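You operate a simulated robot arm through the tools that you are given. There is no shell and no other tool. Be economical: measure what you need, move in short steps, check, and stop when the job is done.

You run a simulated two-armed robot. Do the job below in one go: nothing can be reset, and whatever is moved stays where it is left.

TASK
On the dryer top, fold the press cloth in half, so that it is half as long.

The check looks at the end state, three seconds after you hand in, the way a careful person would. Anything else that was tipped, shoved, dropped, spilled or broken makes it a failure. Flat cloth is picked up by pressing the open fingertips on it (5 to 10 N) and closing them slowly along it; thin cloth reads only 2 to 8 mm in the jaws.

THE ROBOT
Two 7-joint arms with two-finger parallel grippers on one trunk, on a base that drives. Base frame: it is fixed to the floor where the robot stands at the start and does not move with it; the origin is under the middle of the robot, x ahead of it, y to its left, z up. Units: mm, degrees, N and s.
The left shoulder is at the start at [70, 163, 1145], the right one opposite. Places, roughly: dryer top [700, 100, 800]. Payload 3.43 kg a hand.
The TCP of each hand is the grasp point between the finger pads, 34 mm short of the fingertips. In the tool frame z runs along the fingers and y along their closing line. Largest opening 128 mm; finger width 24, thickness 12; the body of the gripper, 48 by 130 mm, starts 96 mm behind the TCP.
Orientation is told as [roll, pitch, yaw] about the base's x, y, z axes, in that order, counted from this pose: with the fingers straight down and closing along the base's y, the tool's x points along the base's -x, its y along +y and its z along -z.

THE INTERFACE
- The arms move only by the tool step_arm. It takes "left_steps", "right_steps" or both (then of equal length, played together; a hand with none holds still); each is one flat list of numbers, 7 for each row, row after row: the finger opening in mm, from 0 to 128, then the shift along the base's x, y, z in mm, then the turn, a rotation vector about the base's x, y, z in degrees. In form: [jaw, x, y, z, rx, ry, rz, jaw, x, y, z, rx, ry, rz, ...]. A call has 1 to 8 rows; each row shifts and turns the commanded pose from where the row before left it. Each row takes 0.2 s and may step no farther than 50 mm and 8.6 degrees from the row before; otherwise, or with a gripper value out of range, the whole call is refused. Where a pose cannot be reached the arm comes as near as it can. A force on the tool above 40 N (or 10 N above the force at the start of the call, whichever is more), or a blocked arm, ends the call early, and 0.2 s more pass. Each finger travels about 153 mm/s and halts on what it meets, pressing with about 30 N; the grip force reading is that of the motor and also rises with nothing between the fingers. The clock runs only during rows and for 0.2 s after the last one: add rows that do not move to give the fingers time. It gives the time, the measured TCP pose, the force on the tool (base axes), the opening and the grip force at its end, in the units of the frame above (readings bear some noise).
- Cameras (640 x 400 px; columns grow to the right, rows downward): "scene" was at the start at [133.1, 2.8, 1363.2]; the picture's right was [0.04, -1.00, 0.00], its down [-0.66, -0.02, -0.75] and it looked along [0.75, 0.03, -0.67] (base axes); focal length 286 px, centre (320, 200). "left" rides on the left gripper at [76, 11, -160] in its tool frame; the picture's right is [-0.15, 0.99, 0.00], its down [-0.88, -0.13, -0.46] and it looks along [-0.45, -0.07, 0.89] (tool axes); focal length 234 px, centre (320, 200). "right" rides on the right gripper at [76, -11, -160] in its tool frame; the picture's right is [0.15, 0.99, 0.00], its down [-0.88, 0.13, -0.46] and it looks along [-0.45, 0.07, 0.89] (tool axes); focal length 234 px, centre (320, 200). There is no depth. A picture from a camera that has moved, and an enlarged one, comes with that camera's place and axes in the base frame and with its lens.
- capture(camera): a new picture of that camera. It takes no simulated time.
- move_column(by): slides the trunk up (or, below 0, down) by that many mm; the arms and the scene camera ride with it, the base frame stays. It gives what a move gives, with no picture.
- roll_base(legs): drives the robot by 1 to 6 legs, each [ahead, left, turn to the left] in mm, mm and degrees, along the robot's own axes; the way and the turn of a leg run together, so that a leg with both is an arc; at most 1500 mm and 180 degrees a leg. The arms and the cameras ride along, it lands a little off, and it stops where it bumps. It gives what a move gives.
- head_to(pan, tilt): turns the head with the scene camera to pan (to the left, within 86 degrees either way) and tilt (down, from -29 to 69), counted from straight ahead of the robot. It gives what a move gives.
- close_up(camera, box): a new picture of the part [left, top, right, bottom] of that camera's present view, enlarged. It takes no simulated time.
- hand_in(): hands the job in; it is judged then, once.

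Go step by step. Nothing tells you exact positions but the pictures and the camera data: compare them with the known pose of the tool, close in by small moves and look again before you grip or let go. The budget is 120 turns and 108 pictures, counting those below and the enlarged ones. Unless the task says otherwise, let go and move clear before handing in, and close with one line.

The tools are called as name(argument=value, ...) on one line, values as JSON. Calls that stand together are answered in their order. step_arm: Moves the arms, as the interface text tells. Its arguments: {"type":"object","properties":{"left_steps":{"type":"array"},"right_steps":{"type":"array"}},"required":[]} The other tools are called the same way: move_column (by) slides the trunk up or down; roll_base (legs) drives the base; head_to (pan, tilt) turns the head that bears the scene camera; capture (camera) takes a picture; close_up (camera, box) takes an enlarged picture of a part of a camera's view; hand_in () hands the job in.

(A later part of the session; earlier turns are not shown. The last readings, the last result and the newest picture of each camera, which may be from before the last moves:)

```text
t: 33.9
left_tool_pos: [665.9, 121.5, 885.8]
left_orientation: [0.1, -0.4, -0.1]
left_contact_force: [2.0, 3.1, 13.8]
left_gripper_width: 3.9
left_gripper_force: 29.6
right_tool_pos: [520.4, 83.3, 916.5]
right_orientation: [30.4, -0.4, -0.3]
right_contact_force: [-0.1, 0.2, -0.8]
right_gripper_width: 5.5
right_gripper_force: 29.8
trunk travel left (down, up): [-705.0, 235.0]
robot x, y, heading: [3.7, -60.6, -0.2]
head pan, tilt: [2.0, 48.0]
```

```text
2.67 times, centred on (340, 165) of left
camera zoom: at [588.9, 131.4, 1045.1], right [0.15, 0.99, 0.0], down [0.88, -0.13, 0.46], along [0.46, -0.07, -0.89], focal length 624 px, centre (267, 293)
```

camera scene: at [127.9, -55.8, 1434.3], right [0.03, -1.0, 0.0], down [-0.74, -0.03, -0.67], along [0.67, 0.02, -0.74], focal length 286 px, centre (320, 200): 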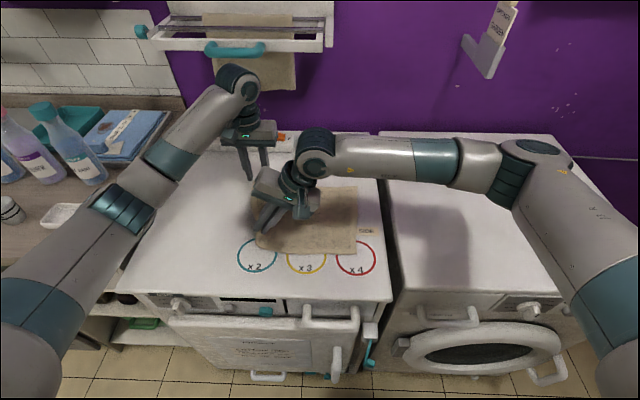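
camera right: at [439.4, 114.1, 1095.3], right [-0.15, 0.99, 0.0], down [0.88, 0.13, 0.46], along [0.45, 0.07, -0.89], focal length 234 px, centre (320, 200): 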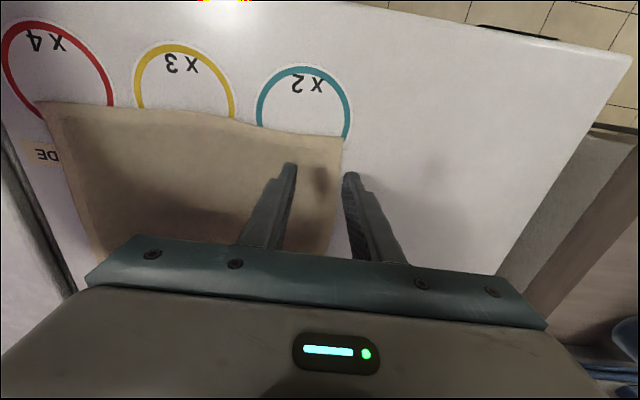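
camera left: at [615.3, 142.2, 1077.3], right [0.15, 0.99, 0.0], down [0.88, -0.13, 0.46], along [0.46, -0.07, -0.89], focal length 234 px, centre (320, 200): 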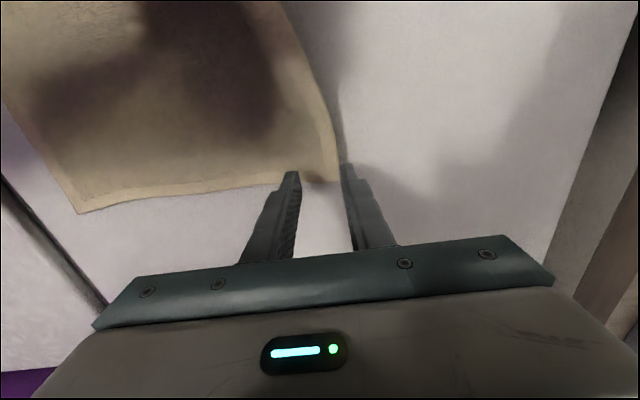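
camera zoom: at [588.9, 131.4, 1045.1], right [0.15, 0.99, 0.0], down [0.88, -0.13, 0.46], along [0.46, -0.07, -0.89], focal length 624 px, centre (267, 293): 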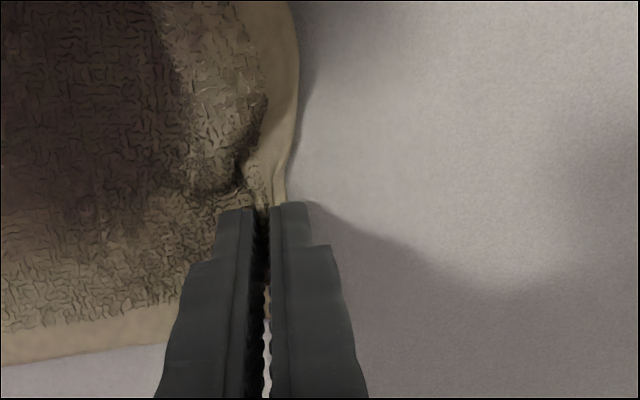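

Held at 3.9 mm. I'll lift the left hand to match the right, spread the hands to take up the slack, and check that both hold.

step_arm(left_steps=[0, 2, -1, 8, 0, 0, 0, 0, 4, -4, 7, 0, 0, 0, 0, 4, -5, 7, 0, 0, 0, 0, 4, -5, 7, 0, 0, 0, 0, 3, -5, 7, 0, 0, 0, 0, 0, 0, 0, 0, 0, 0])

capture(camera="left")

capture(camera="scene")

capture(camera="right")

```text
t: 35.3
left_tool_pos: [683.4, 100.6, 920.9]
left_orientation: [-0.1, -0.3, -0.1]
left_contact_force: [-0.6, -0.6, -0.2]
left_gripper_width: 4.0
left_gripper_force: 30.3
right_tool_pos: [521.3, 83.5, 916.8]
right_orientation: [30.5, -0.3, -0.2]
right_contact_force: [-0.5, -0.9, 0.5]
right_gripper_width: 5.5
right_gripper_force: 29.9
trunk travel left (down, up): [-705.0, 235.0]
robot x, y, heading: [0.9, -58.4, -0.0]
head pan, tilt: [2.0, 48.0]
```

```text
75 pictures are left
camera left: at [607.1, 111.6, 1079.9], right [0.15, 0.99, 0.0], down [0.88, -0.13, 0.46], along [0.46, -0.07, -0.89], focal length 234 px, centre (320, 200)
```

left: 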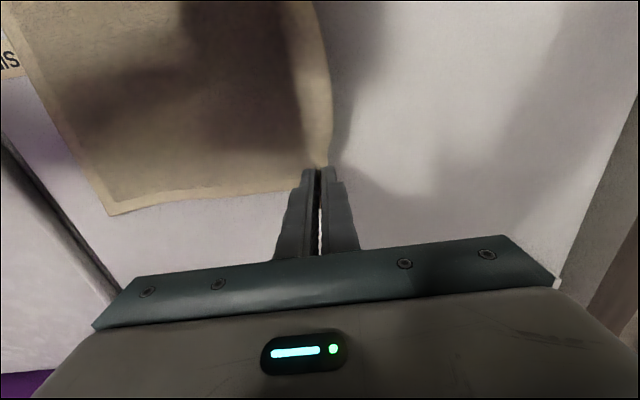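

```text
74 pictures are left
camera scene: at [128.3, -56.1, 1434.3], right [0.03, -1.0, 0.0], down [-0.74, -0.03, -0.67], along [0.67, 0.02, -0.74], focal length 286 px, centre (320, 200)
```

scene: 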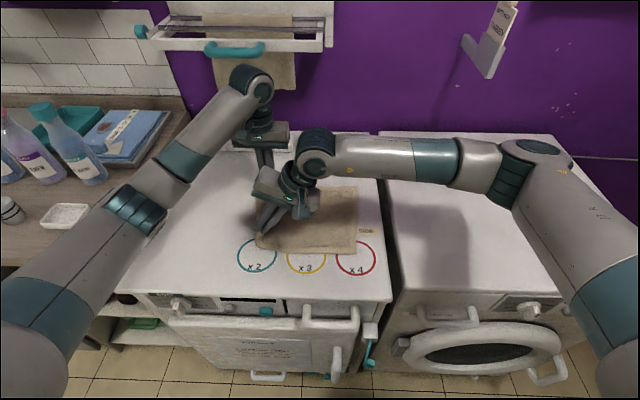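

```text
73 pictures are left
camera right: at [443.7, -7.5, 1047.3], right [-0.15, 0.85, 0.5], down [0.88, -0.12, 0.46], along [0.46, 0.51, -0.73], focal length 234 px, centre (320, 200)
```

right: 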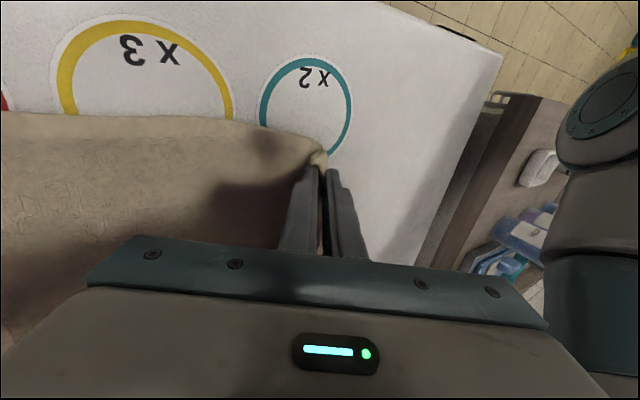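

Both hands hold. Now I'll carry the edge over in an arc about the fold line at y ≈ −3. This is the first half.

step_arm(left_steps=[0, 1, -11.5, 27, 2.5, 0, 0, 0, 1, -19.5, 26, 2.5, 0, 0, 0, 1, -25.4, 18.8, 2.5, 0, 0, 0, 1, -29.5, 10.8, 2.5, 0, 0, 0, 1, -31.5, 2.7, 2.5, 0, 0, 0, 0, 0, 0, 0, 0, 0], right_steps=[0, 0, -10, 27, 0, 0, 0, 0, 0, -18, 26, 0, 0, 0, 0, 0, -24, 19, 0, 0, 0, 0, 0, -28, 11, 0, 0, 0, 0, 0, -30, 3, 0, 0, 0, 0, 0, 0, 0, 0, 0, 0])

capture(camera="scene")

capture(camera="left")

```text
t: 36.7
left_tool_pos: [689.1, -14.7, 1006.9]
left_orientation: [12.4, -0.3, -0.2]
left_contact_force: [-1.4, 0.2, -0.6]
left_gripper_width: 4.0
left_gripper_force: 30.7
right_tool_pos: [521.8, -26.2, 1002.3]
right_orientation: [30.3, -0.3, -0.2]
right_contact_force: [1.3, 0.6, 0.6]
right_gripper_width: 5.5
right_gripper_force: 30.1
trunk travel left (down, up): [-705.0, 235.0]
robot x, y, heading: [-3.0, -61.5, -0.0]
head pan, tilt: [2.0, 48.0]
```

```text
72 pictures are left
camera scene: at [128.4, -54.1, 1434.3], right [0.03, -1.0, 0.0], down [-0.74, -0.03, -0.67], along [0.67, 0.02, -0.74], focal length 286 px, centre (320, 200)
```

scene: 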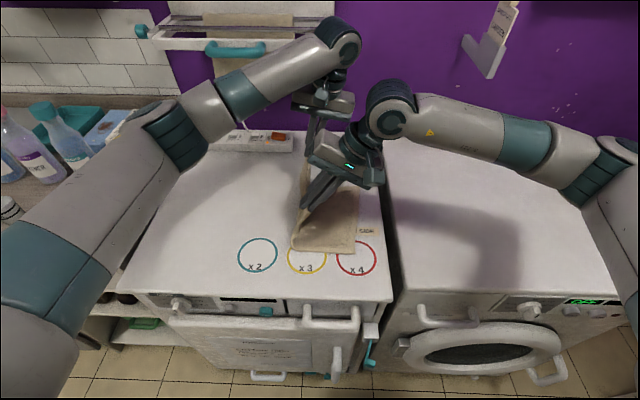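

```text
71 pictures are left
camera left: at [612.6, -38.8, 1163.8], right [0.15, 0.97, 0.21], down [0.88, -0.23, 0.42], along [0.46, 0.12, -0.88], focal length 234 px, centre (320, 200)
```

left: 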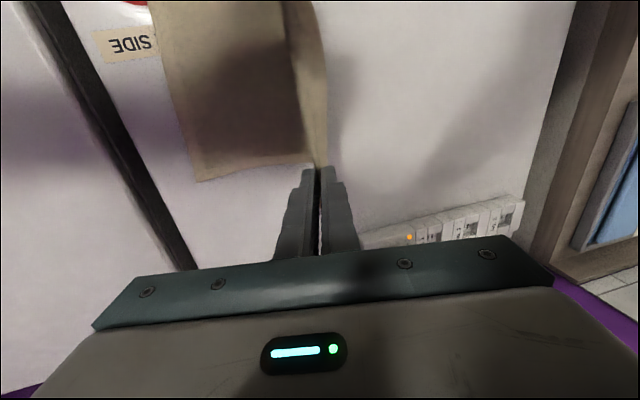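

Both hands still hold, but the near-right corner seems to have slid inward a bit. I'll measure before the second half of the arc.

close_up(camera="scene", box=[260, 130, 420, 270])

capture(camera="right")

```text
2.86 times, centred on (340, 200) of scene
camera zoom: at [128.4, -54.1, 1434.3], right [0.03, -1.0, 0.0], down [-0.74, -0.03, -0.67], along [0.67, 0.02, -0.74], focal length 818 px, centre (263, 200)
```

zoom: 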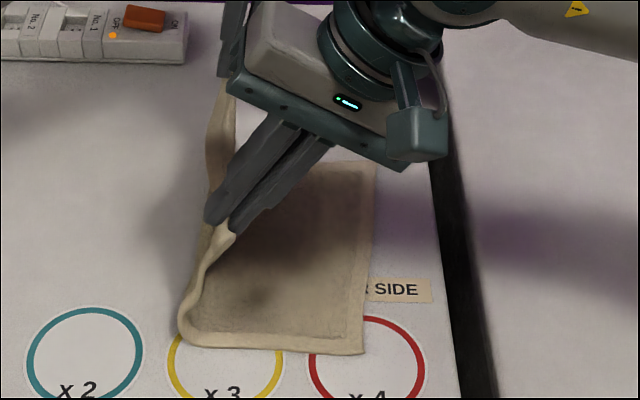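

```text
69 pictures are left
camera right: at [443.6, -116.6, 1133.2], right [-0.15, 0.85, 0.5], down [0.88, -0.12, 0.46], along [0.46, 0.51, -0.73], focal length 234 px, centre (320, 200)
```

right: 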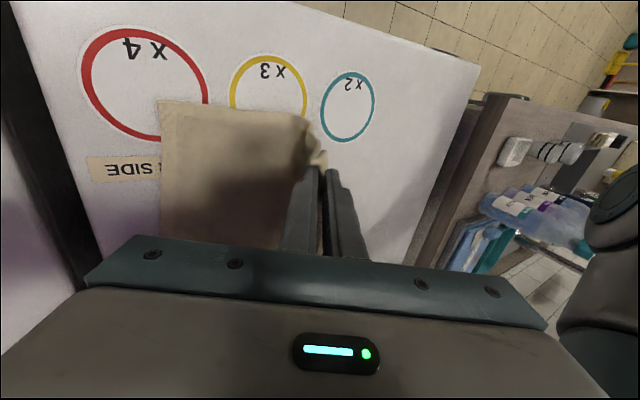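

The cloth's right edge now runs from (486, −122) to (708, −146), so I'll land the carried edge along that line. Second half of the arc:

step_arm(left_steps=[0, -1, -31.8, -9.3, 2, 0, 0, 0, -1, -33.1, -17.3, 2, 0, 0, 0, -1, -29.1, -24.4, 2, 0, 0, 0, -1, -23.1, -26.4, 2, 0, 0, 0, 0, -14.1, -24.4, 2, 0, 0, 0, 0, 0, 0, 0, 0, 0], right_steps=[0, -2, -29.5, -13.9, 3, 0, 0, 0, -2, -26.5, -19, 3, 0, 0, 0, -2, -22.4, -25.1, 3, 0, 0, 0, -2, -16.4, -25.1, 3, 0, 0, 0, -1, -10.2, -21.3, 3, 0, 0, 0, 0, 0, 0, 0, 0, 0])

capture(camera="scene")

capture(camera="left")

capture(camera="right")

```text
t: 38.1
left_tool_pos: [684.0, -148.7, 905.8]
left_orientation: [22.6, -0.3, -0.3]
left_contact_force: [-7.1, -0.3, -0.5]
left_gripper_width: 4.0
left_gripper_force: 30.1
right_tool_pos: [512.5, -131.5, 897.5]
right_orientation: [45.5, -0.2, -0.4]
right_contact_force: [7.4, -0.9, -0.6]
right_gripper_width: 5.4
right_gripper_force: 29.8
trunk travel left (down, up): [-705.0, 235.0]
robot x, y, heading: [-2.1, -60.9, 0.2]
head pan, tilt: [2.0, 48.0]
```

```text
68 pictures are left
camera scene: at [128.3, -55.3, 1434.3], right [0.03, -1.0, 0.0], down [-0.74, -0.03, -0.67], along [0.67, 0.02, -0.74], focal length 286 px, centre (320, 200)
```

scene: 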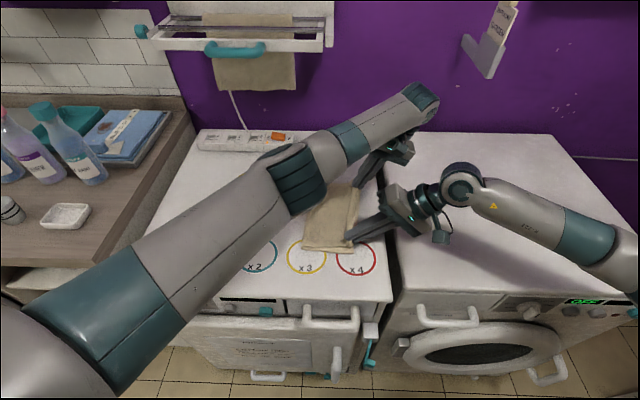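

```text
67 pictures are left
camera left: at [608.8, -198.5, 1056.1], right [0.15, 0.91, 0.38], down [0.88, -0.3, 0.37], along [0.46, 0.28, -0.85], focal length 234 px, centre (320, 200)
```

left: 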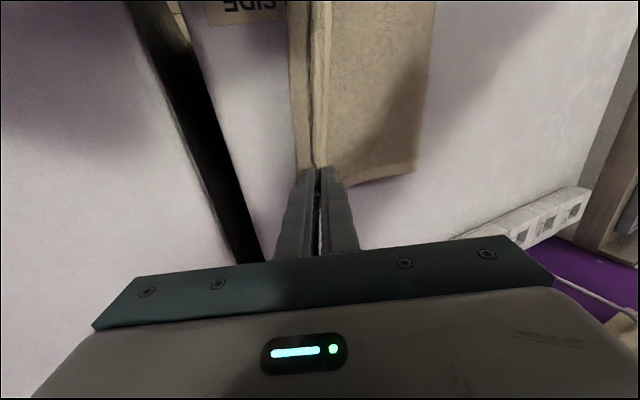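

```text
66 pictures are left
camera right: at [435.2, -253.4, 1000.3], right [-0.15, 0.7, 0.7], down [0.88, -0.24, 0.42], along [0.46, 0.68, -0.57], focal length 234 px, centre (320, 200)
```

right: 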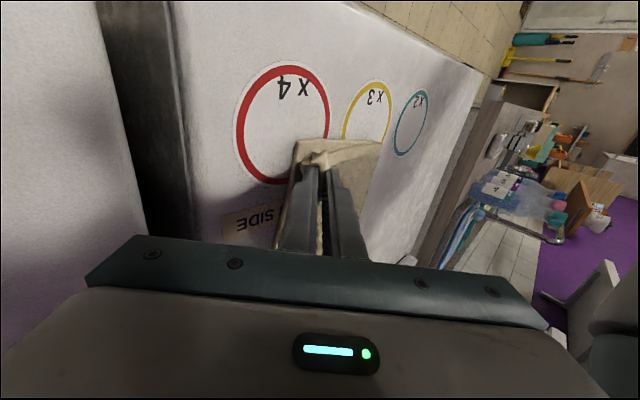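

The fold is aligned well, with the bottom edge visible at y ≈ −139 mid-way. I'll ease the 7 N stretch between the hands and lower onto the lower layer.

step_arm(left_steps=[0, -2, -2, -5, 0, 0, 0, 0, -1, -1, -5, 0, 0, 0, 0, 0, 0, -4, 0, 0, 0, 0, 0, 0, 0, 0, 0, 0], right_steps=[0, 2, -2, -5, 0, 0, 0, 0, 1, -1, -5, 0, 0, 0, 0, 0, 0, -4, 0, 0, 0, 0, 0, 0, 0, 0, 0, 0])

close_up(camera="left", box=[220, 0, 460, 240])

close_up(camera="right", box=[220, 90, 460, 240])

```text
t: 39.1
left_tool_pos: [680.6, -151.9, 892.3]
left_orientation: [22.6, -0.2, -0.3]
left_contact_force: [-1.1, -0.3, 1.8]
left_gripper_width: 3.9
left_gripper_force: 29.9
right_tool_pos: [515.2, -135.3, 886.7]
right_orientation: [45.5, -0.4, -0.3]
right_contact_force: [0.1, -0.9, 15.0]
right_gripper_width: 4.9
right_gripper_force: 29.7
trunk travel left (down, up): [-705.0, 235.0]
robot x, y, heading: [-0.0, -57.5, 0.2]
head pan, tilt: [2.0, 48.0]
```

```text
1.67 times, centred on (340, 120) of left
camera zoom: at [604.1, -202.6, 1043.2], right [0.15, 0.91, 0.38], down [0.88, -0.3, 0.38], along [0.46, 0.28, -0.85], focal length 390 px, centre (287, 333)
```

zoom: 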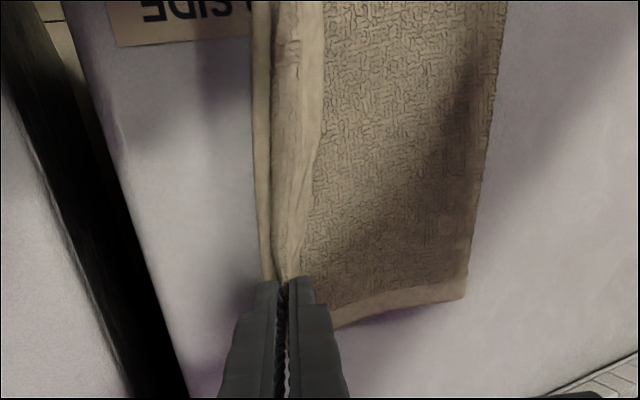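

```text
2.67 times, centred on (340, 165) of right
camera zoom: at [436.4, -257.0, 988.7], right [-0.15, 0.69, 0.71], down [0.88, -0.24, 0.42], along [0.46, 0.68, -0.57], focal length 624 px, centre (267, 293)
```

zoom: 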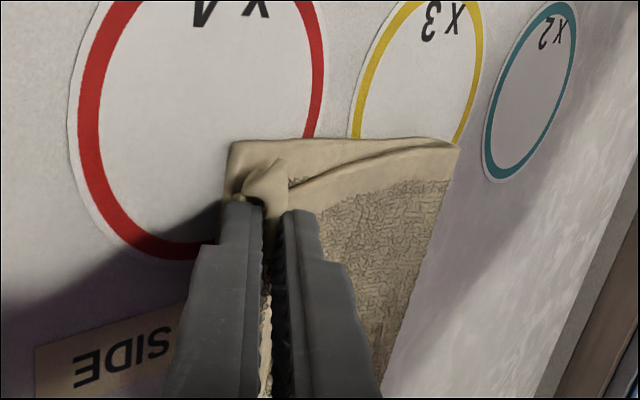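

Landed. I'll ease the pressure, open both jaws gently while rising a few mm, then check before backing out.

step_arm(left_steps=[3, 0, 0, 1, 0, 0, 0, 8, 0, 0, 1, 0, 0, 0, 14, 0, 0, 2, 0, 0, 0, 18, 0, 0, 1, 0, 0, 0, 18, 0, 0, 0, 0, 0, 0], right_steps=[3, 0, 0, 3, 0, 0, 0, 8, 0, 0, 2, 0, 0, 0, 14, 0, 0, 3, 0, 0, 0, 18, 0, 0, 2, 0, 0, 0, 18, 0, 0, 0, 0, 0, 0])

close_up(camera="left", box=[220, 0, 460, 240])

close_up(camera="right", box=[220, 90, 460, 240])

```text
t: 40.3
left_tool_pos: [681.0, -151.8, 895.8]
left_orientation: [22.5, -0.2, -0.3]
left_contact_force: [-0.6, -0.6, 0.6]
left_gripper_width: 18.1
left_gripper_force: 0.0
right_tool_pos: [515.7, -135.4, 893.5]
right_orientation: [45.4, -0.1, -0.3]
right_contact_force: [-0.4, -1.1, 0.5]
right_gripper_width: 17.8
right_gripper_force: 0.1
trunk travel left (down, up): [-705.0, 235.0]
robot x, y, heading: [-2.5, -60.6, -0.1]
head pan, tilt: [2.0, 48.0]
```

```text
1.67 times, centred on (340, 120) of left
camera zoom: at [605.1, -202.6, 1047.0], right [0.15, 0.91, 0.38], down [0.88, -0.3, 0.37], along [0.46, 0.28, -0.85], focal length 390 px, centre (287, 333)
```

zoom: 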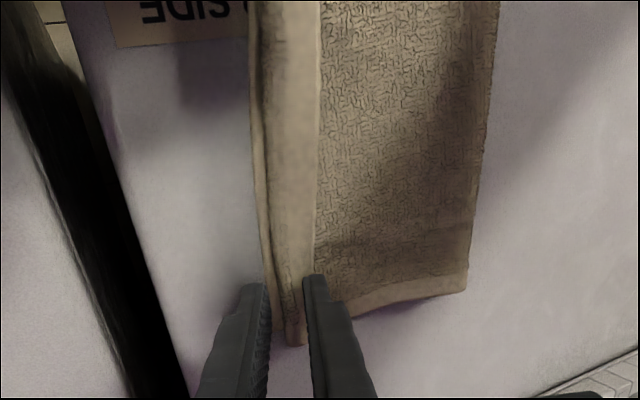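

```text
2.67 times, centred on (340, 165) of right
camera zoom: at [437.6, -257.0, 996.9], right [-0.14, 0.7, 0.7], down [0.88, -0.24, 0.42], along [0.46, 0.68, -0.58], focal length 624 px, centre (267, 293)
```

zoom: 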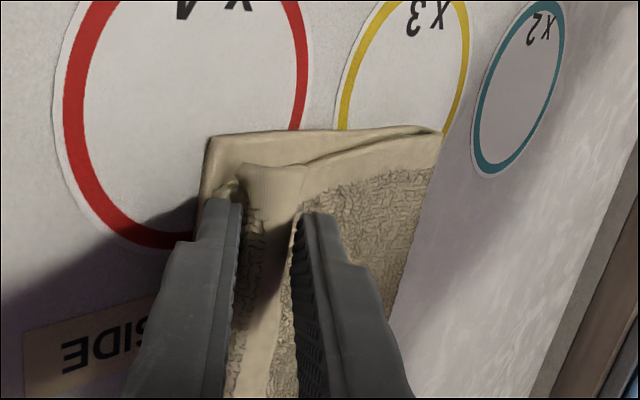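

Released. Backing both hands out along their finger axes.

step_arm(left_steps=[20, 0, -4, 9, 0, 0, 0, 22, 0, -4, 9, 0, 0, 0, 22, 0, -8, 20, 0, 0, 0, 22, 0, -10, 30, 0, 0, 0, 22, 0, 0, 40, 0, 0, 0, 22, 0, 0, 30, 0, 0, 0], right_steps=[20, 0, -7, 8, 0, 0, 0, 22, 0, -7, 8, 0, 0, 0, 22, 0, -15, 15, 0, 0, 0, 22, 0, -25, 25, 0, 0, 0, 22, 0, -30, 30, 0, 0, 0, 22, 0, -30, 30, 0, 0, 0])

capture(camera="left")

capture(camera="right")

close_up(camera="scene", box=[260, 130, 420, 270])

```text
t: 41.7
left_tool_pos: [680.7, -177.4, 1034.2]
left_orientation: [22.5, -0.3, -0.3]
left_contact_force: [-0.7, -0.7, 0.7]
left_gripper_width: 22.0
left_gripper_force: 0.1
right_tool_pos: [513.6, -250.3, 1010.7]
right_orientation: [45.4, -0.3, -0.3]
right_contact_force: [0.5, 0.2, 0.1]
right_gripper_width: 21.8
right_gripper_force: 0.1
trunk travel left (down, up): [-705.0, 235.0]
robot x, y, heading: [-0.9, -61.7, 0.0]
head pan, tilt: [2.0, 48.0]
```

```text
61 pictures are left
camera left: at [603.8, -228.8, 1185.0], right [0.15, 0.91, 0.38], down [0.88, -0.3, 0.38], along [0.46, 0.28, -0.85], focal length 234 px, centre (320, 200)
```

left: 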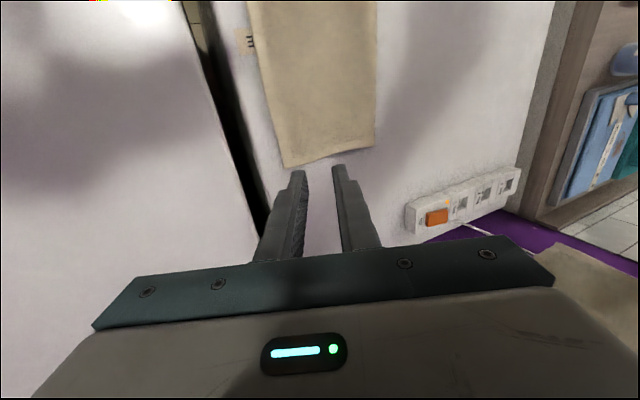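

```text
60 pictures are left
camera right: at [436.3, -372.3, 1114.0], right [-0.15, 0.69, 0.7], down [0.88, -0.24, 0.42], along [0.46, 0.68, -0.57], focal length 234 px, centre (320, 200)
```

right: 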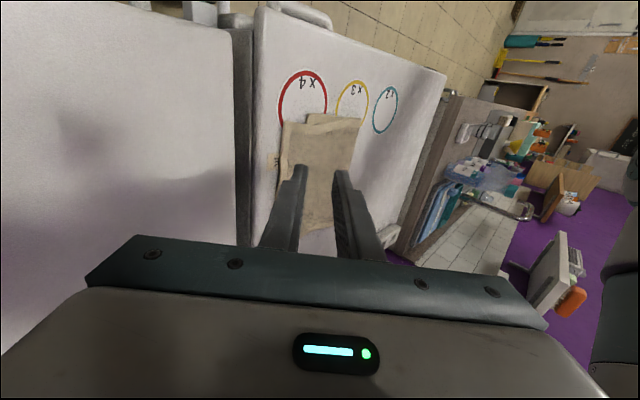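

```text
2.86 times, centred on (340, 200) of scene
camera zoom: at [126.7, -57.1, 1434.3], right [0.03, -1.0, 0.0], down [-0.74, -0.03, -0.67], along [0.67, 0.02, -0.74], focal length 818 px, centre (263, 200)
```

zoom: 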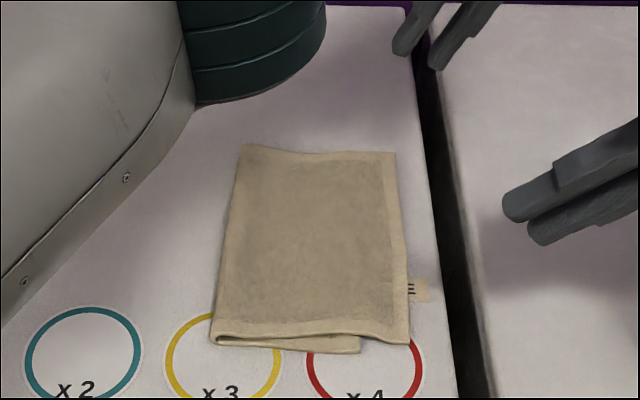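

The cloth is folded, but the top flap overhangs the bottom layer at the near-right corner. I'll clear the left arm and measure properly.

step_arm(left_steps=[22, 0, 45, 15, -5, 0, 0, 22, 0, 45, 10, -5, 0, 0, 22, 0, 48, 0, -5, 0, 0, 22, 0, 48, 0, -5, 0, 0, 22, 0, 48, 0, -2.5, 0, 0, 22, 0, 48, 0, 0, 0, 0, 22, 0, 48, 0, 0, 0, 0, 22, 0, 48, 0, 0, 0, 0])

close_up(camera="scene", box=[260, 150, 420, 270])

close_up(camera="right", box=[240, 60, 420, 240])

```text
t: 43.5
left_tool_pos: [680.3, 202.4, 1058.8]
left_orientation: [-0.1, -0.2, -0.3]
left_contact_force: [-0.1, 0.6, -0.2]
left_gripper_width: 21.9
left_gripper_force: 0.1
right_tool_pos: [513.5, -250.0, 1010.2]
right_orientation: [45.4, -0.3, -0.3]
right_contact_force: [-0.1, 0.2, -1.0]
right_gripper_width: 22.1
right_gripper_force: 0.1
trunk travel left (down, up): [-705.0, 235.0]
robot x, y, heading: [1.6, -55.7, -0.1]
head pan, tilt: [2.0, 48.0]
```

```text
3.33 times, centred on (340, 210) of scene
camera zoom: at [127.6, -54.5, 1434.3], right [0.03, -1.0, 0.0], down [-0.74, -0.03, -0.67], along [0.67, 0.02, -0.74], focal length 955 px, centre (253, 167)
```

zoom: 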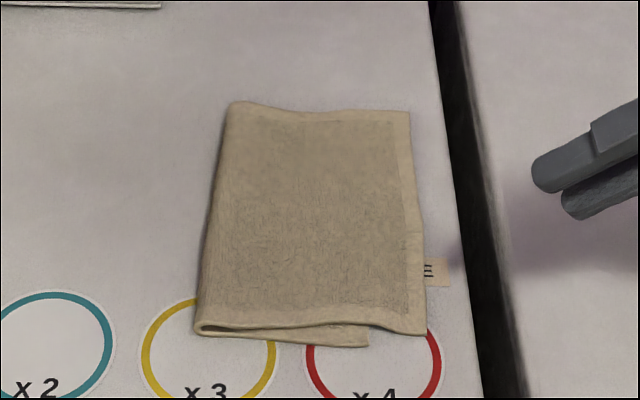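

```text
2.22 times, centred on (330, 150) of right
camera zoom: at [436.9, -370.1, 1114.1], right [-0.15, 0.7, 0.7], down [0.88, -0.24, 0.42], along [0.46, 0.68, -0.58], focal length 520 px, centre (298, 311)
```

zoom: 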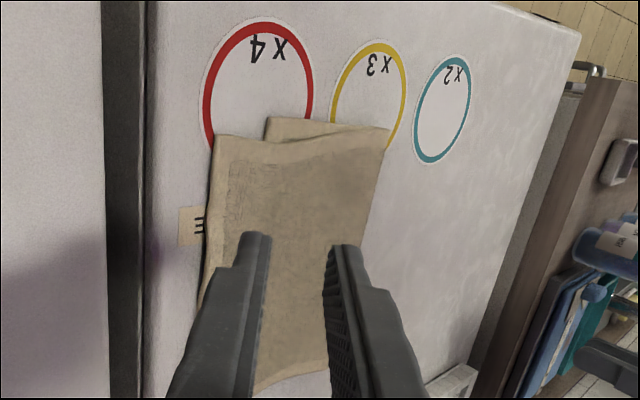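

The flap overhangs the bottom layer by about 41 mm at the near corner and 24 mm at the far one. I'll re-grip the overhang, which is a single layer, with the right hand and set it back on the bottom edge. First I'll get the hand upright above it.

step_arm(right_steps=[34, 0, 12, 0, -7.6, 0, 0, 34, 0, 12, 0, -7.6, 0, 0, 34, 0, 14, 0, -7.6, 0, 0, 34, 0, 14, -10, -7.6, 0, 0, 34, 0, 14, -20, -7.5, 0, 0, 34, 0, 14, -20, -7.5, 0, 0, 26, 0, 15, -20, 0, 0, 0, 26, 0, 0, -10, 0, 0, 0])

capture(camera="right")

```text
t: 45.3
left_tool_pos: [682.1, 199.3, 1059.1]
left_orientation: [0.1, -0.3, -0.3]
left_contact_force: [-0.6, 1.2, 0.6]
left_gripper_width: 21.6
left_gripper_force: 0.1
right_tool_pos: [516.6, -155.2, 930.6]
right_orientation: [0.0, -0.5, -0.1]
right_contact_force: [-0.2, 0.7, 0.6]
right_gripper_width: 26.0
right_gripper_force: 0.1
trunk travel left (down, up): [-705.0, 235.0]
robot x, y, heading: [2.7, -60.2, -0.0]
head pan, tilt: [2.0, 48.0]
```

```text
56 pictures are left
camera right: at [437.9, -165.7, 1088.9], right [-0.15, 0.99, 0.0], down [0.88, 0.13, 0.46], along [0.46, 0.07, -0.89], focal length 234 px, centre (320, 200)
```

right: 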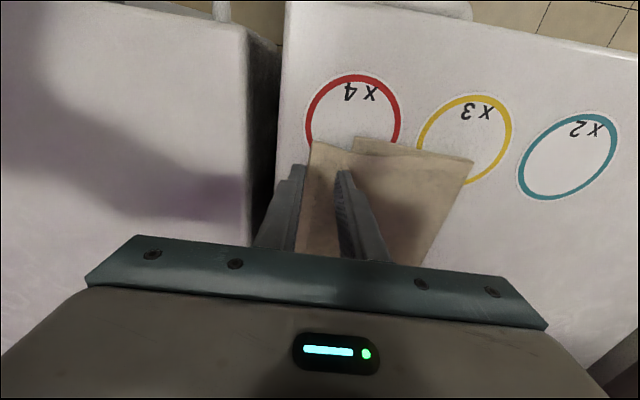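

The corner is confirmed at (497, −165). Descending onto it.

step_arm(right_steps=[26, 0, 0, -20, 0, 0, 0, 26, 0, 0, -15, 0, 0, 0, 26, 0, 0, -5, 0, 0, 0, 26, 0, 0, -3, 0, 0, 0, 26, 0, 0, 0, 0, 0, 0])

close_up(camera="right", box=[220, 90, 460, 240])

```text
t: 46.5
left_tool_pos: [681.7, 200.6, 1058.8]
left_orientation: [0.0, -0.3, -0.2]
left_contact_force: [-0.7, -0.3, 0.8]
left_gripper_width: 22.0
left_gripper_force: 0.1
right_tool_pos: [514.5, -154.6, 887.5]
right_orientation: [0.0, -0.6, 0.1]
right_contact_force: [0.0, 0.3, 4.8]
right_gripper_width: 26.1
right_gripper_force: 0.0
trunk travel left (down, up): [-705.0, 235.0]
robot x, y, heading: [0.2, -59.4, -0.1]
head pan, tilt: [2.0, 48.0]
```

```text
2.67 times, centred on (340, 165) of right
camera zoom: at [437.8, -165.8, 1046.2], right [-0.15, 0.99, 0.0], down [0.88, 0.13, 0.46], along [0.46, 0.07, -0.89], focal length 624 px, centre (267, 293)
```

zoom: 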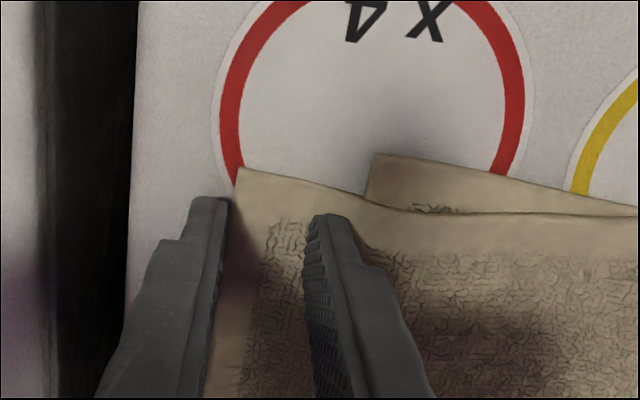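

Good. Closing slowly, with the inner finger held in place.

step_arm(right_steps=[22, 0, 2, -1, 0, 0, 0, 18, 0, 2, 0, 0, 0, 0, 14, 0, 2, 0, 0, 0, 0, 10, 0, 2, 0, 0, 0, 0, 6, 0, 2, 0, 0, 0, 0, 2, 0, 1, 0, 0, 0, 0, 0, 0, 0, 0, 0, 0, 0])

close_up(camera="right", box=[220, 90, 460, 240])

```text
t: 48.1
left_tool_pos: [680.5, 200.3, 1060.3]
left_orientation: [-0.1, -0.4, -0.2]
left_contact_force: [1.3, 0.6, -1.0]
left_gripper_width: 22.0
left_gripper_force: 0.0
right_tool_pos: [515.0, -143.2, 887.4]
right_orientation: [-0.1, -0.5, 0.0]
right_contact_force: [0.4, -2.6, 11.0]
right_gripper_width: 4.1
right_gripper_force: 29.5
trunk travel left (down, up): [-705.0, 235.0]
robot x, y, heading: [1.1, -58.6, -0.2]
head pan, tilt: [2.0, 48.0]
```

```text
2.67 times, centred on (340, 165) of right
camera zoom: at [436.9, -155.3, 1045.3], right [-0.15, 0.99, 0.0], down [0.88, 0.13, 0.46], along [0.46, 0.07, -0.89], focal length 624 px, centre (267, 293)
```

zoom: 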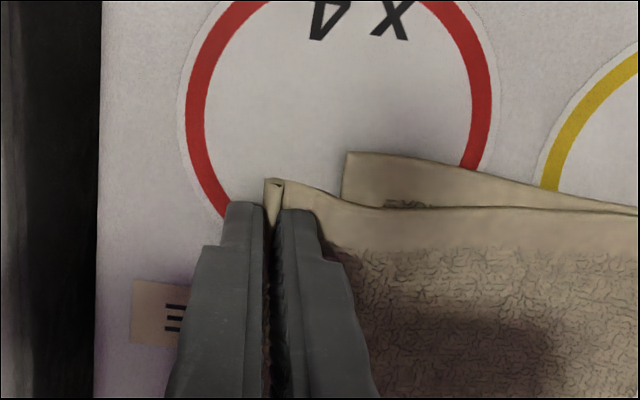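

Held at 4 mm. I'll lift it in a low arc, move the edge about 42 mm left, and lay it down.

step_arm(right_steps=[0, 0, 10, 25, 0, 0, 0, 0, 0, 18, 20, 0, 0, 0, 0, -2, 17, 8, 0, 0, 0, 0, -3, 8, -5, 0, 0, 0, 0, -3, -3, -15, 0, 0, 0, 0, 0, -5, -18, 0, 0, 0, 0, 0, -3, -10, 0, 0, 0, 0, 0, 0, 0, 0, 0, 0])

close_up(camera="scene", box=[260, 150, 420, 270])

capture(camera="right")

```text
t: 49.9
left_tool_pos: [679.9, 200.0, 1059.3]
left_orientation: [0.1, -0.3, -0.2]
left_contact_force: [-0.2, -0.3, 0.3]
left_gripper_width: 21.9
left_gripper_force: 0.0
right_tool_pos: [506.4, -101.2, 892.4]
right_orientation: [0.2, -0.4, 0.0]
right_contact_force: [-0.7, 2.2, 11.1]
right_gripper_width: 4.0
right_gripper_force: 30.0
trunk travel left (down, up): [-705.0, 235.0]
robot x, y, heading: [2.4, -58.9, 0.1]
head pan, tilt: [2.0, 48.0]
```

```text
3.33 times, centred on (340, 210) of scene
camera zoom: at [127.4, -55.9, 1434.5], right [0.03, -1.0, 0.0], down [-0.74, -0.03, -0.67], along [0.67, 0.02, -0.74], focal length 955 px, centre (253, 167)
```

zoom: 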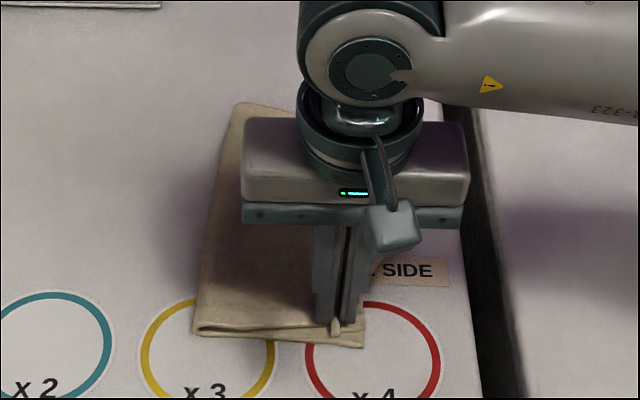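

```text
52 pictures are left
camera right: at [429.3, -112.7, 1050.7], right [-0.15, 0.99, 0.0], down [0.88, 0.13, 0.46], along [0.46, 0.07, -0.89], focal length 234 px, centre (320, 200)
```

right: 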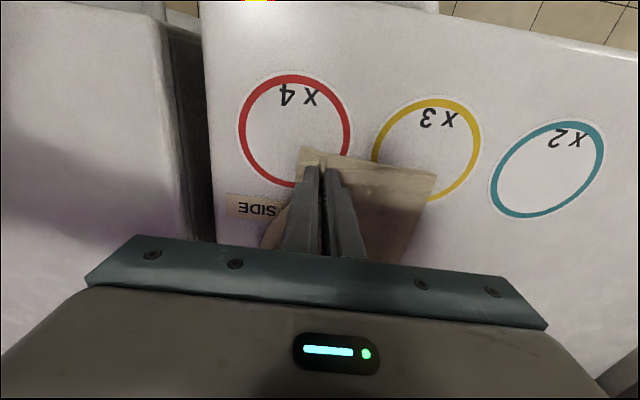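

Laid with the near edges nearly matching. Releasing gently and rising.

step_arm(right_steps=[3, 0, 0, 2, 0, 0, 0, 8, 0, 0, 1, 0, 0, 0, 14, 0, 0, 1, 0, 0, 0, 20, 0, 0, 2, 0, 0, 0, 20, 0, 0, 8, 0, 0, 0, 20, 0, 0, 20, 0, 0, 0, 20, 10, -20, 40, 0, 0, 0, 20, 10, -40, 20, 0, 0, 0])

close_up(camera="scene", box=[260, 150, 420, 270])

capture(camera="right")

```text
t: 51.7
left_tool_pos: [680.4, 198.3, 1059.7]
left_orientation: [0.1, -0.2, -0.2]
left_contact_force: [-0.3, 0.2, 0.6]
left_gripper_width: 22.0
left_gripper_force: 0.0
right_tool_pos: [525.2, -164.5, 984.8]
right_orientation: [0.0, -0.4, 0.2]
right_contact_force: [0.4, -0.4, -0.6]
right_gripper_width: 20.3
right_gripper_force: 0.1
trunk travel left (down, up): [-705.0, 235.0]
robot x, y, heading: [0.5, -59.3, 0.3]
head pan, tilt: [2.0, 48.0]
```

```text
3.33 times, centred on (340, 210) of scene
camera zoom: at [127.7, -58.9, 1434.3], right [0.03, -1.0, 0.0], down [-0.74, -0.02, -0.67], along [0.67, 0.02, -0.74], focal length 955 px, centre (253, 167)
```

zoom: 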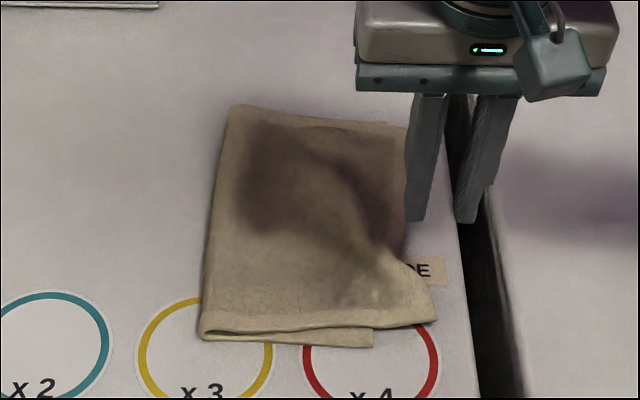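

```text
50 pictures are left
camera right: at [448.4, -176.1, 1142.6], right [-0.15, 0.99, 0.0], down [0.88, 0.13, 0.46], along [0.46, 0.07, -0.89], focal length 234 px, centre (320, 200)
```

right: 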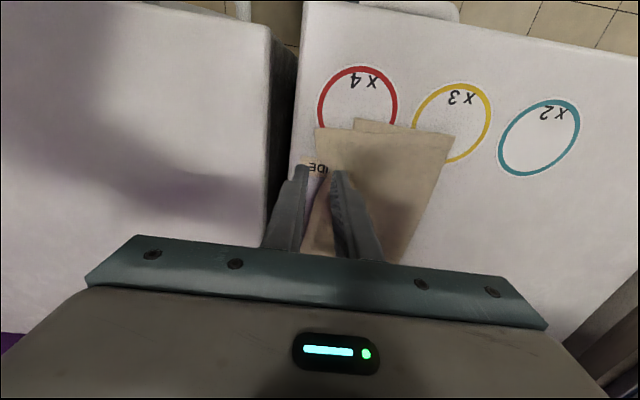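

The flap was dragged out again by the fingers leaving toward −y, which also explains the first overhang. I'll repeat the correction and this time release wide and rise straight up.

step_arm(right_steps=[30, -7, 11, -40, 0, 0, 0, 30, 0, 0, -40, 0, 0, 0, 30, 0, 0, -14, 0, 0, 0, 30, 0, 0, -3, 0, 0, 0, 30, 0, 0, -1, 0, 0, 0, 30, 0, 0, 0, 0, 0, 0])

close_up(camera="right", box=[220, 90, 460, 240])

```text
t: 53.1
left_tool_pos: [681.0, 198.8, 1060.6]
left_orientation: [0.0, -0.4, -0.1]
left_contact_force: [-0.2, -0.1, 0.1]
left_gripper_width: 21.9
left_gripper_force: 0.0
right_tool_pos: [521.1, -150.1, 889.4]
right_orientation: [0.1, -0.6, -0.1]
right_contact_force: [1.5, -1.6, 14.2]
right_gripper_width: 29.4
right_gripper_force: 0.1
trunk travel left (down, up): [-705.0, 235.0]
robot x, y, heading: [1.5, -57.1, -0.0]
head pan, tilt: [2.0, 48.0]
```

```text
2.67 times, centred on (340, 165) of right
camera zoom: at [442.2, -162.1, 1046.9], right [-0.15, 0.99, 0.0], down [0.88, 0.13, 0.46], along [0.46, 0.07, -0.89], focal length 624 px, centre (267, 293)
```

zoom: 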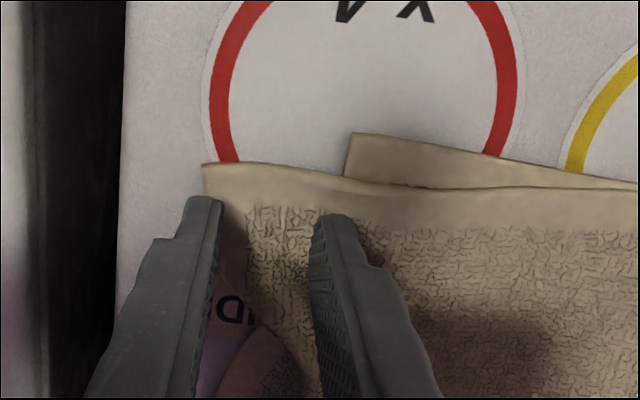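

Placed. Closing slowly.

step_arm(right_steps=[25, 0, 2, 0, 0, 0, 0, 20, 0, 2.5, 0, 0, 0, 0, 15, 0, 2.5, 0, 0, 0, 0, 10, 0, 2.5, 0, 0, 0, 0, 6, 0, 2, 0, 0, 0, 0, 2, 0, 2, 0, 0, 0, 0, 0, 0, 0, 0, 0, 0, 0])

close_up(camera="right", box=[220, 90, 460, 240])

```text
t: 54.7
left_tool_pos: [679.0, 199.1, 1060.9]
left_orientation: [0.0, -0.4, -0.2]
left_contact_force: [0.6, 0.2, -1.1]
left_gripper_width: 22.0
left_gripper_force: 0.1
right_tool_pos: [519.5, -136.4, 887.2]
right_orientation: [0.0, -0.5, -0.1]
right_contact_force: [-0.8, -5.6, 21.8]
right_gripper_width: 5.0
right_gripper_force: 29.8
trunk travel left (down, up): [-705.0, 235.0]
robot x, y, heading: [0.9, -58.6, -0.1]
head pan, tilt: [2.0, 48.0]
```

```text
2.67 times, centred on (340, 165) of right
camera zoom: at [441.3, -149.0, 1046.7], right [-0.15, 0.99, 0.0], down [0.88, 0.13, 0.46], along [0.46, 0.07, -0.89], focal length 624 px, centre (267, 293)
```

zoom: 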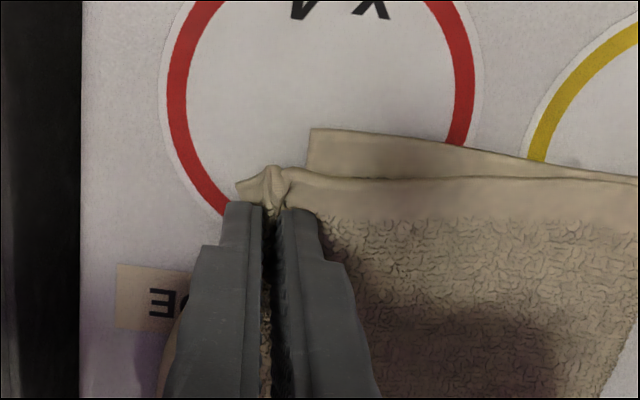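

Held. Carrying it about 45 mm left and 14 mm nearer, then laying it down.

step_arm(right_steps=[0, 0, 10, 25, 0, 0, 0, 0, -3, 18, 20, 0, 0, 0, 0, -4, 17, 8, 0, 0, 0, 0, -4, 8, -5, 0, 0, 0, 0, -3, -3, -15, 0, 0, 0, 0, 0, -5, -18, 0, 0, 0, 0, 0, 0, -8, 0, 0, 0, 0, 0, 0, 0, 0, 0, 0])

step_arm(right_steps=[4, 0, 0, 1, 0, 0, 0, 12, 0, 0, 1, 0, 0, 0, 20, 0, 0, 2, 0, 0, 0, 30, 0, 0, 2, 0, 0, 0, 40, 0, 0, 0, 0, 0, 0])

capture(camera="right")

```text
t: 56.5
left_tool_pos: [681.3, 199.7, 1058.3]
left_orientation: [0.0, -0.4, -0.2]
left_contact_force: [-0.8, 0.7, 0.0]
left_gripper_width: 22.3
left_gripper_force: 0.0
right_tool_pos: [506.0, -93.7, 893.8]
right_orientation: [0.0, -0.5, 0.0]
right_contact_force: [-0.8, -1.4, 10.4]
right_gripper_width: 4.7
right_gripper_force: 30.1
trunk travel left (down, up): [-705.0, 235.0]
robot x, y, heading: [1.8, -60.9, -0.0]
head pan, tilt: [2.0, 48.0]
```

```text
t: 57.7
left_tool_pos: [681.2, 200.0, 1058.3]
left_orientation: [0.0, -0.4, -0.2]
left_contact_force: [-0.2, -0.1, -0.3]
left_gripper_width: 22.2
left_gripper_force: 0.2
right_tool_pos: [507.0, -91.9, 899.4]
right_orientation: [0.1, -0.4, 0.1]
right_contact_force: [-0.2, 0.4, 1.1]
right_gripper_width: 40.1
right_gripper_force: 0.0
trunk travel left (down, up): [-705.0, 235.0]
robot x, y, heading: [-1.2, -56.3, -0.1]
head pan, tilt: [2.0, 48.0]
```

```text
47 pictures are left
camera right: at [428.9, -103.9, 1058.3], right [-0.15, 0.99, 0.0], down [0.88, 0.13, 0.46], along [0.46, 0.07, -0.89], focal length 234 px, centre (320, 200)
```

right: 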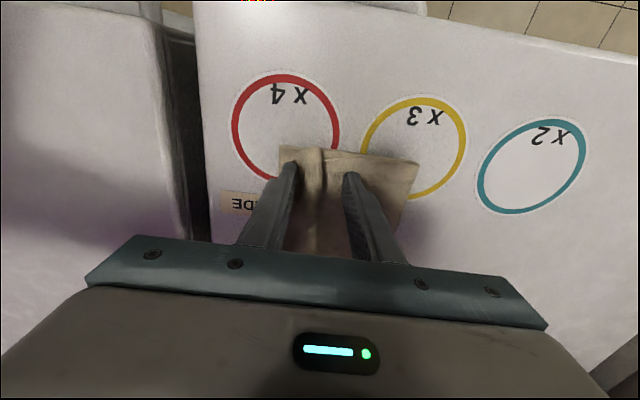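

The flap corner is now right on the bottom corner at (487, −129). Rising straight up.

step_arm(right_steps=[40, 0, 0, 15, 0, 0, 0, 40, 0, 0, 25, 0, 0, 0, 40, 0, 0, 40, 0, 0, 0, 40, 0, 0, 40, 0, 0, 0])

capture(camera="right")

```text
t: 58.7
left_tool_pos: [680.5, 199.4, 1058.2]
left_orientation: [0.0, -0.4, -0.1]
left_contact_force: [0.2, 0.0, -0.4]
left_gripper_width: 22.0
left_gripper_force: 0.0
right_tool_pos: [506.3, -92.1, 1020.5]
right_orientation: [0.0, -0.4, 0.0]
right_contact_force: [0.3, 0.0, 0.3]
right_gripper_width: 39.9
right_gripper_force: 0.1
trunk travel left (down, up): [-705.0, 235.0]
robot x, y, heading: [0.3, -59.7, -0.2]
head pan, tilt: [2.0, 48.0]
```

```text
46 pictures are left
camera right: at [429.1, -103.0, 1178.8], right [-0.15, 0.99, 0.0], down [0.88, 0.13, 0.46], along [0.46, 0.07, -0.89], focal length 234 px, centre (320, 200)
```

right: 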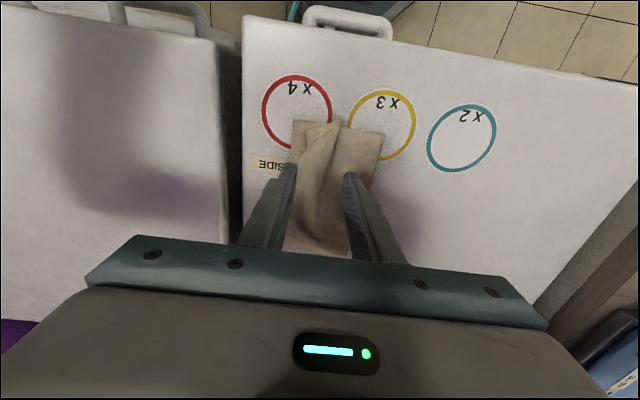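

Something is creased at the near corner. I'll take a closer look, moving the hand back for a clear view.

step_arm(right_steps=[40, -10, -45, 20, 0, 0, 0, 40, 0, -48, 10, 0, 0, 0, 40, 0, -48, 0, 0, 0, 0, 40, 0, -48, 0, 0, 0, 0])

close_up(camera="scene", box=[270, 160, 400, 260])

close_up(camera="right", box=[320, 30, 560, 200])

```text
refused: row 1 steps farther than a row can; nothing moved
```

```text
4.00 times, centred on (335, 210) of scene
camera zoom: at [127.6, -56.0, 1434.3], right [0.03, -1.0, 0.0], down [-0.74, -0.03, -0.67], along [0.67, 0.02, -0.74], focal length 1146 px, centre (260, 160)
```

zoom: 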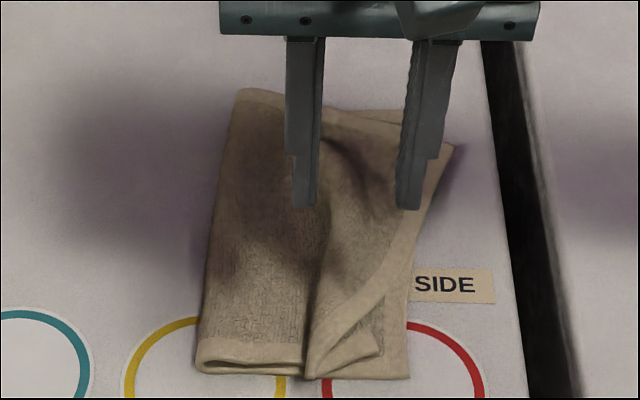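

```text
2.35 times, centred on (440, 115) of right
camera zoom: at [429.1, -103.0, 1178.8], right [-0.15, 0.99, 0.0], down [0.88, 0.13, 0.46], along [0.46, 0.07, -0.89], focal length 551 px, centre (38, 400)
```

zoom: 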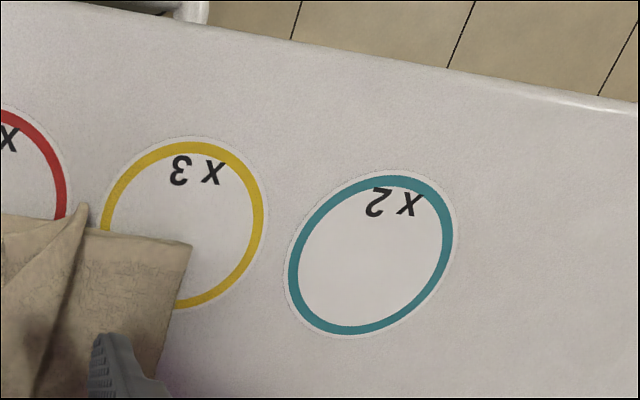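

The flap now has a diagonal pleat, because only one end was moved. I'll re-lay the whole flap with both hands uncrossed, right hand on the far corner and left hand on the near one, and then release straight up. Moving into position:

step_arm(right_steps=[26, 28, -13, 0, 0, 0, 0, 26, 28, -13, 0, 0, 0, 0, 26, 28, -13, -20, 0, 0, 0, 26, 28, -13, -25, 0, 0, 0, 26, 28, -13, -25, 0, 0, 0, 26, 0, 0, 0, 0, 0, 0])

step_arm(left_steps=[26, -21, -38, 0, 0, 0, 0, 26, -21, -38, 0, 0, 0, 0, 26, -21, -38, 0, 0, 0, 0, 26, -21, -38, 0, 0, 0, 0, 26, -21, -38, -10, 0, 0, 0, 26, -21, -38, -20, 0, 0, 0, 26, -21, -38, -30, 0, 0, 0, 26, -21, -38, -30, 0, 0, 0])

capture(camera="right")

capture(camera="left")

capture(camera="scene")

```text
t: 60.1
left_tool_pos: [680.8, 201.5, 1059.2]
left_orientation: [0.0, -0.3, -0.3]
left_contact_force: [-0.4, -0.1, -0.2]
left_gripper_width: 22.0
left_gripper_force: 0.0
right_tool_pos: [646.1, -156.2, 949.3]
right_orientation: [-0.1, -0.3, 0.1]
right_contact_force: [0.7, 0.2, 0.3]
right_gripper_width: 26.0
right_gripper_force: 0.1
trunk travel left (down, up): [-705.0, 235.0]
robot x, y, heading: [1.2, -58.3, -0.0]
head pan, tilt: [2.0, 48.0]
```

```text
refused: row 7 steps farther than a row can; nothing moved
```

```text
43 pictures are left
camera right: at [568.7, -168.3, 1108.5], right [-0.15, 0.99, 0.0], down [0.88, 0.13, 0.46], along [0.46, 0.07, -0.89], focal length 234 px, centre (320, 200)
```

right: 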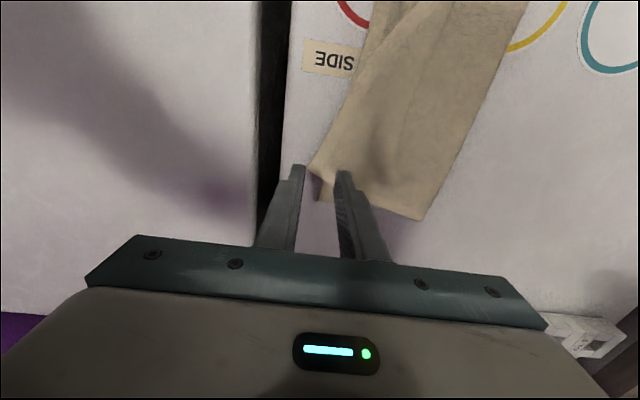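

```text
42 pictures are left
camera left: at [604.8, 211.6, 1217.4], right [0.15, 0.99, 0.0], down [0.88, -0.13, 0.46], along [0.46, -0.07, -0.89], focal length 234 px, centre (320, 200)
```

left: 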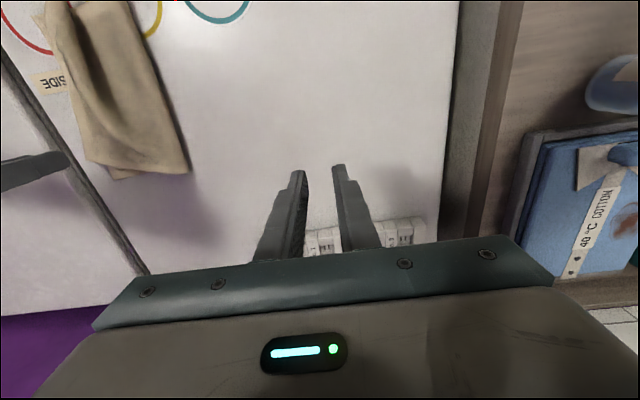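

```text
41 pictures are left
camera scene: at [127.7, -56.2, 1434.3], right [0.03, -1.0, 0.0], down [-0.74, -0.03, -0.67], along [0.67, 0.02, -0.74], focal length 286 px, centre (320, 200)
```

scene: 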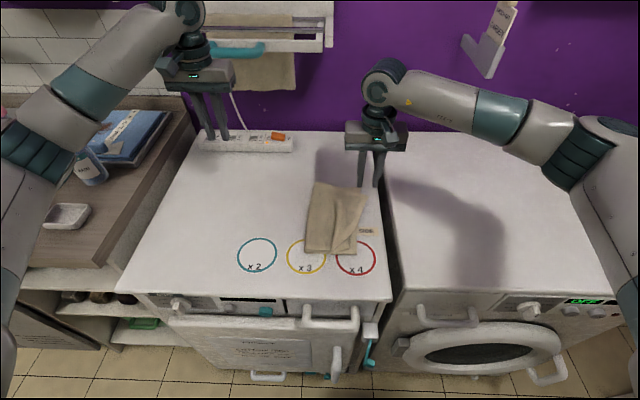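

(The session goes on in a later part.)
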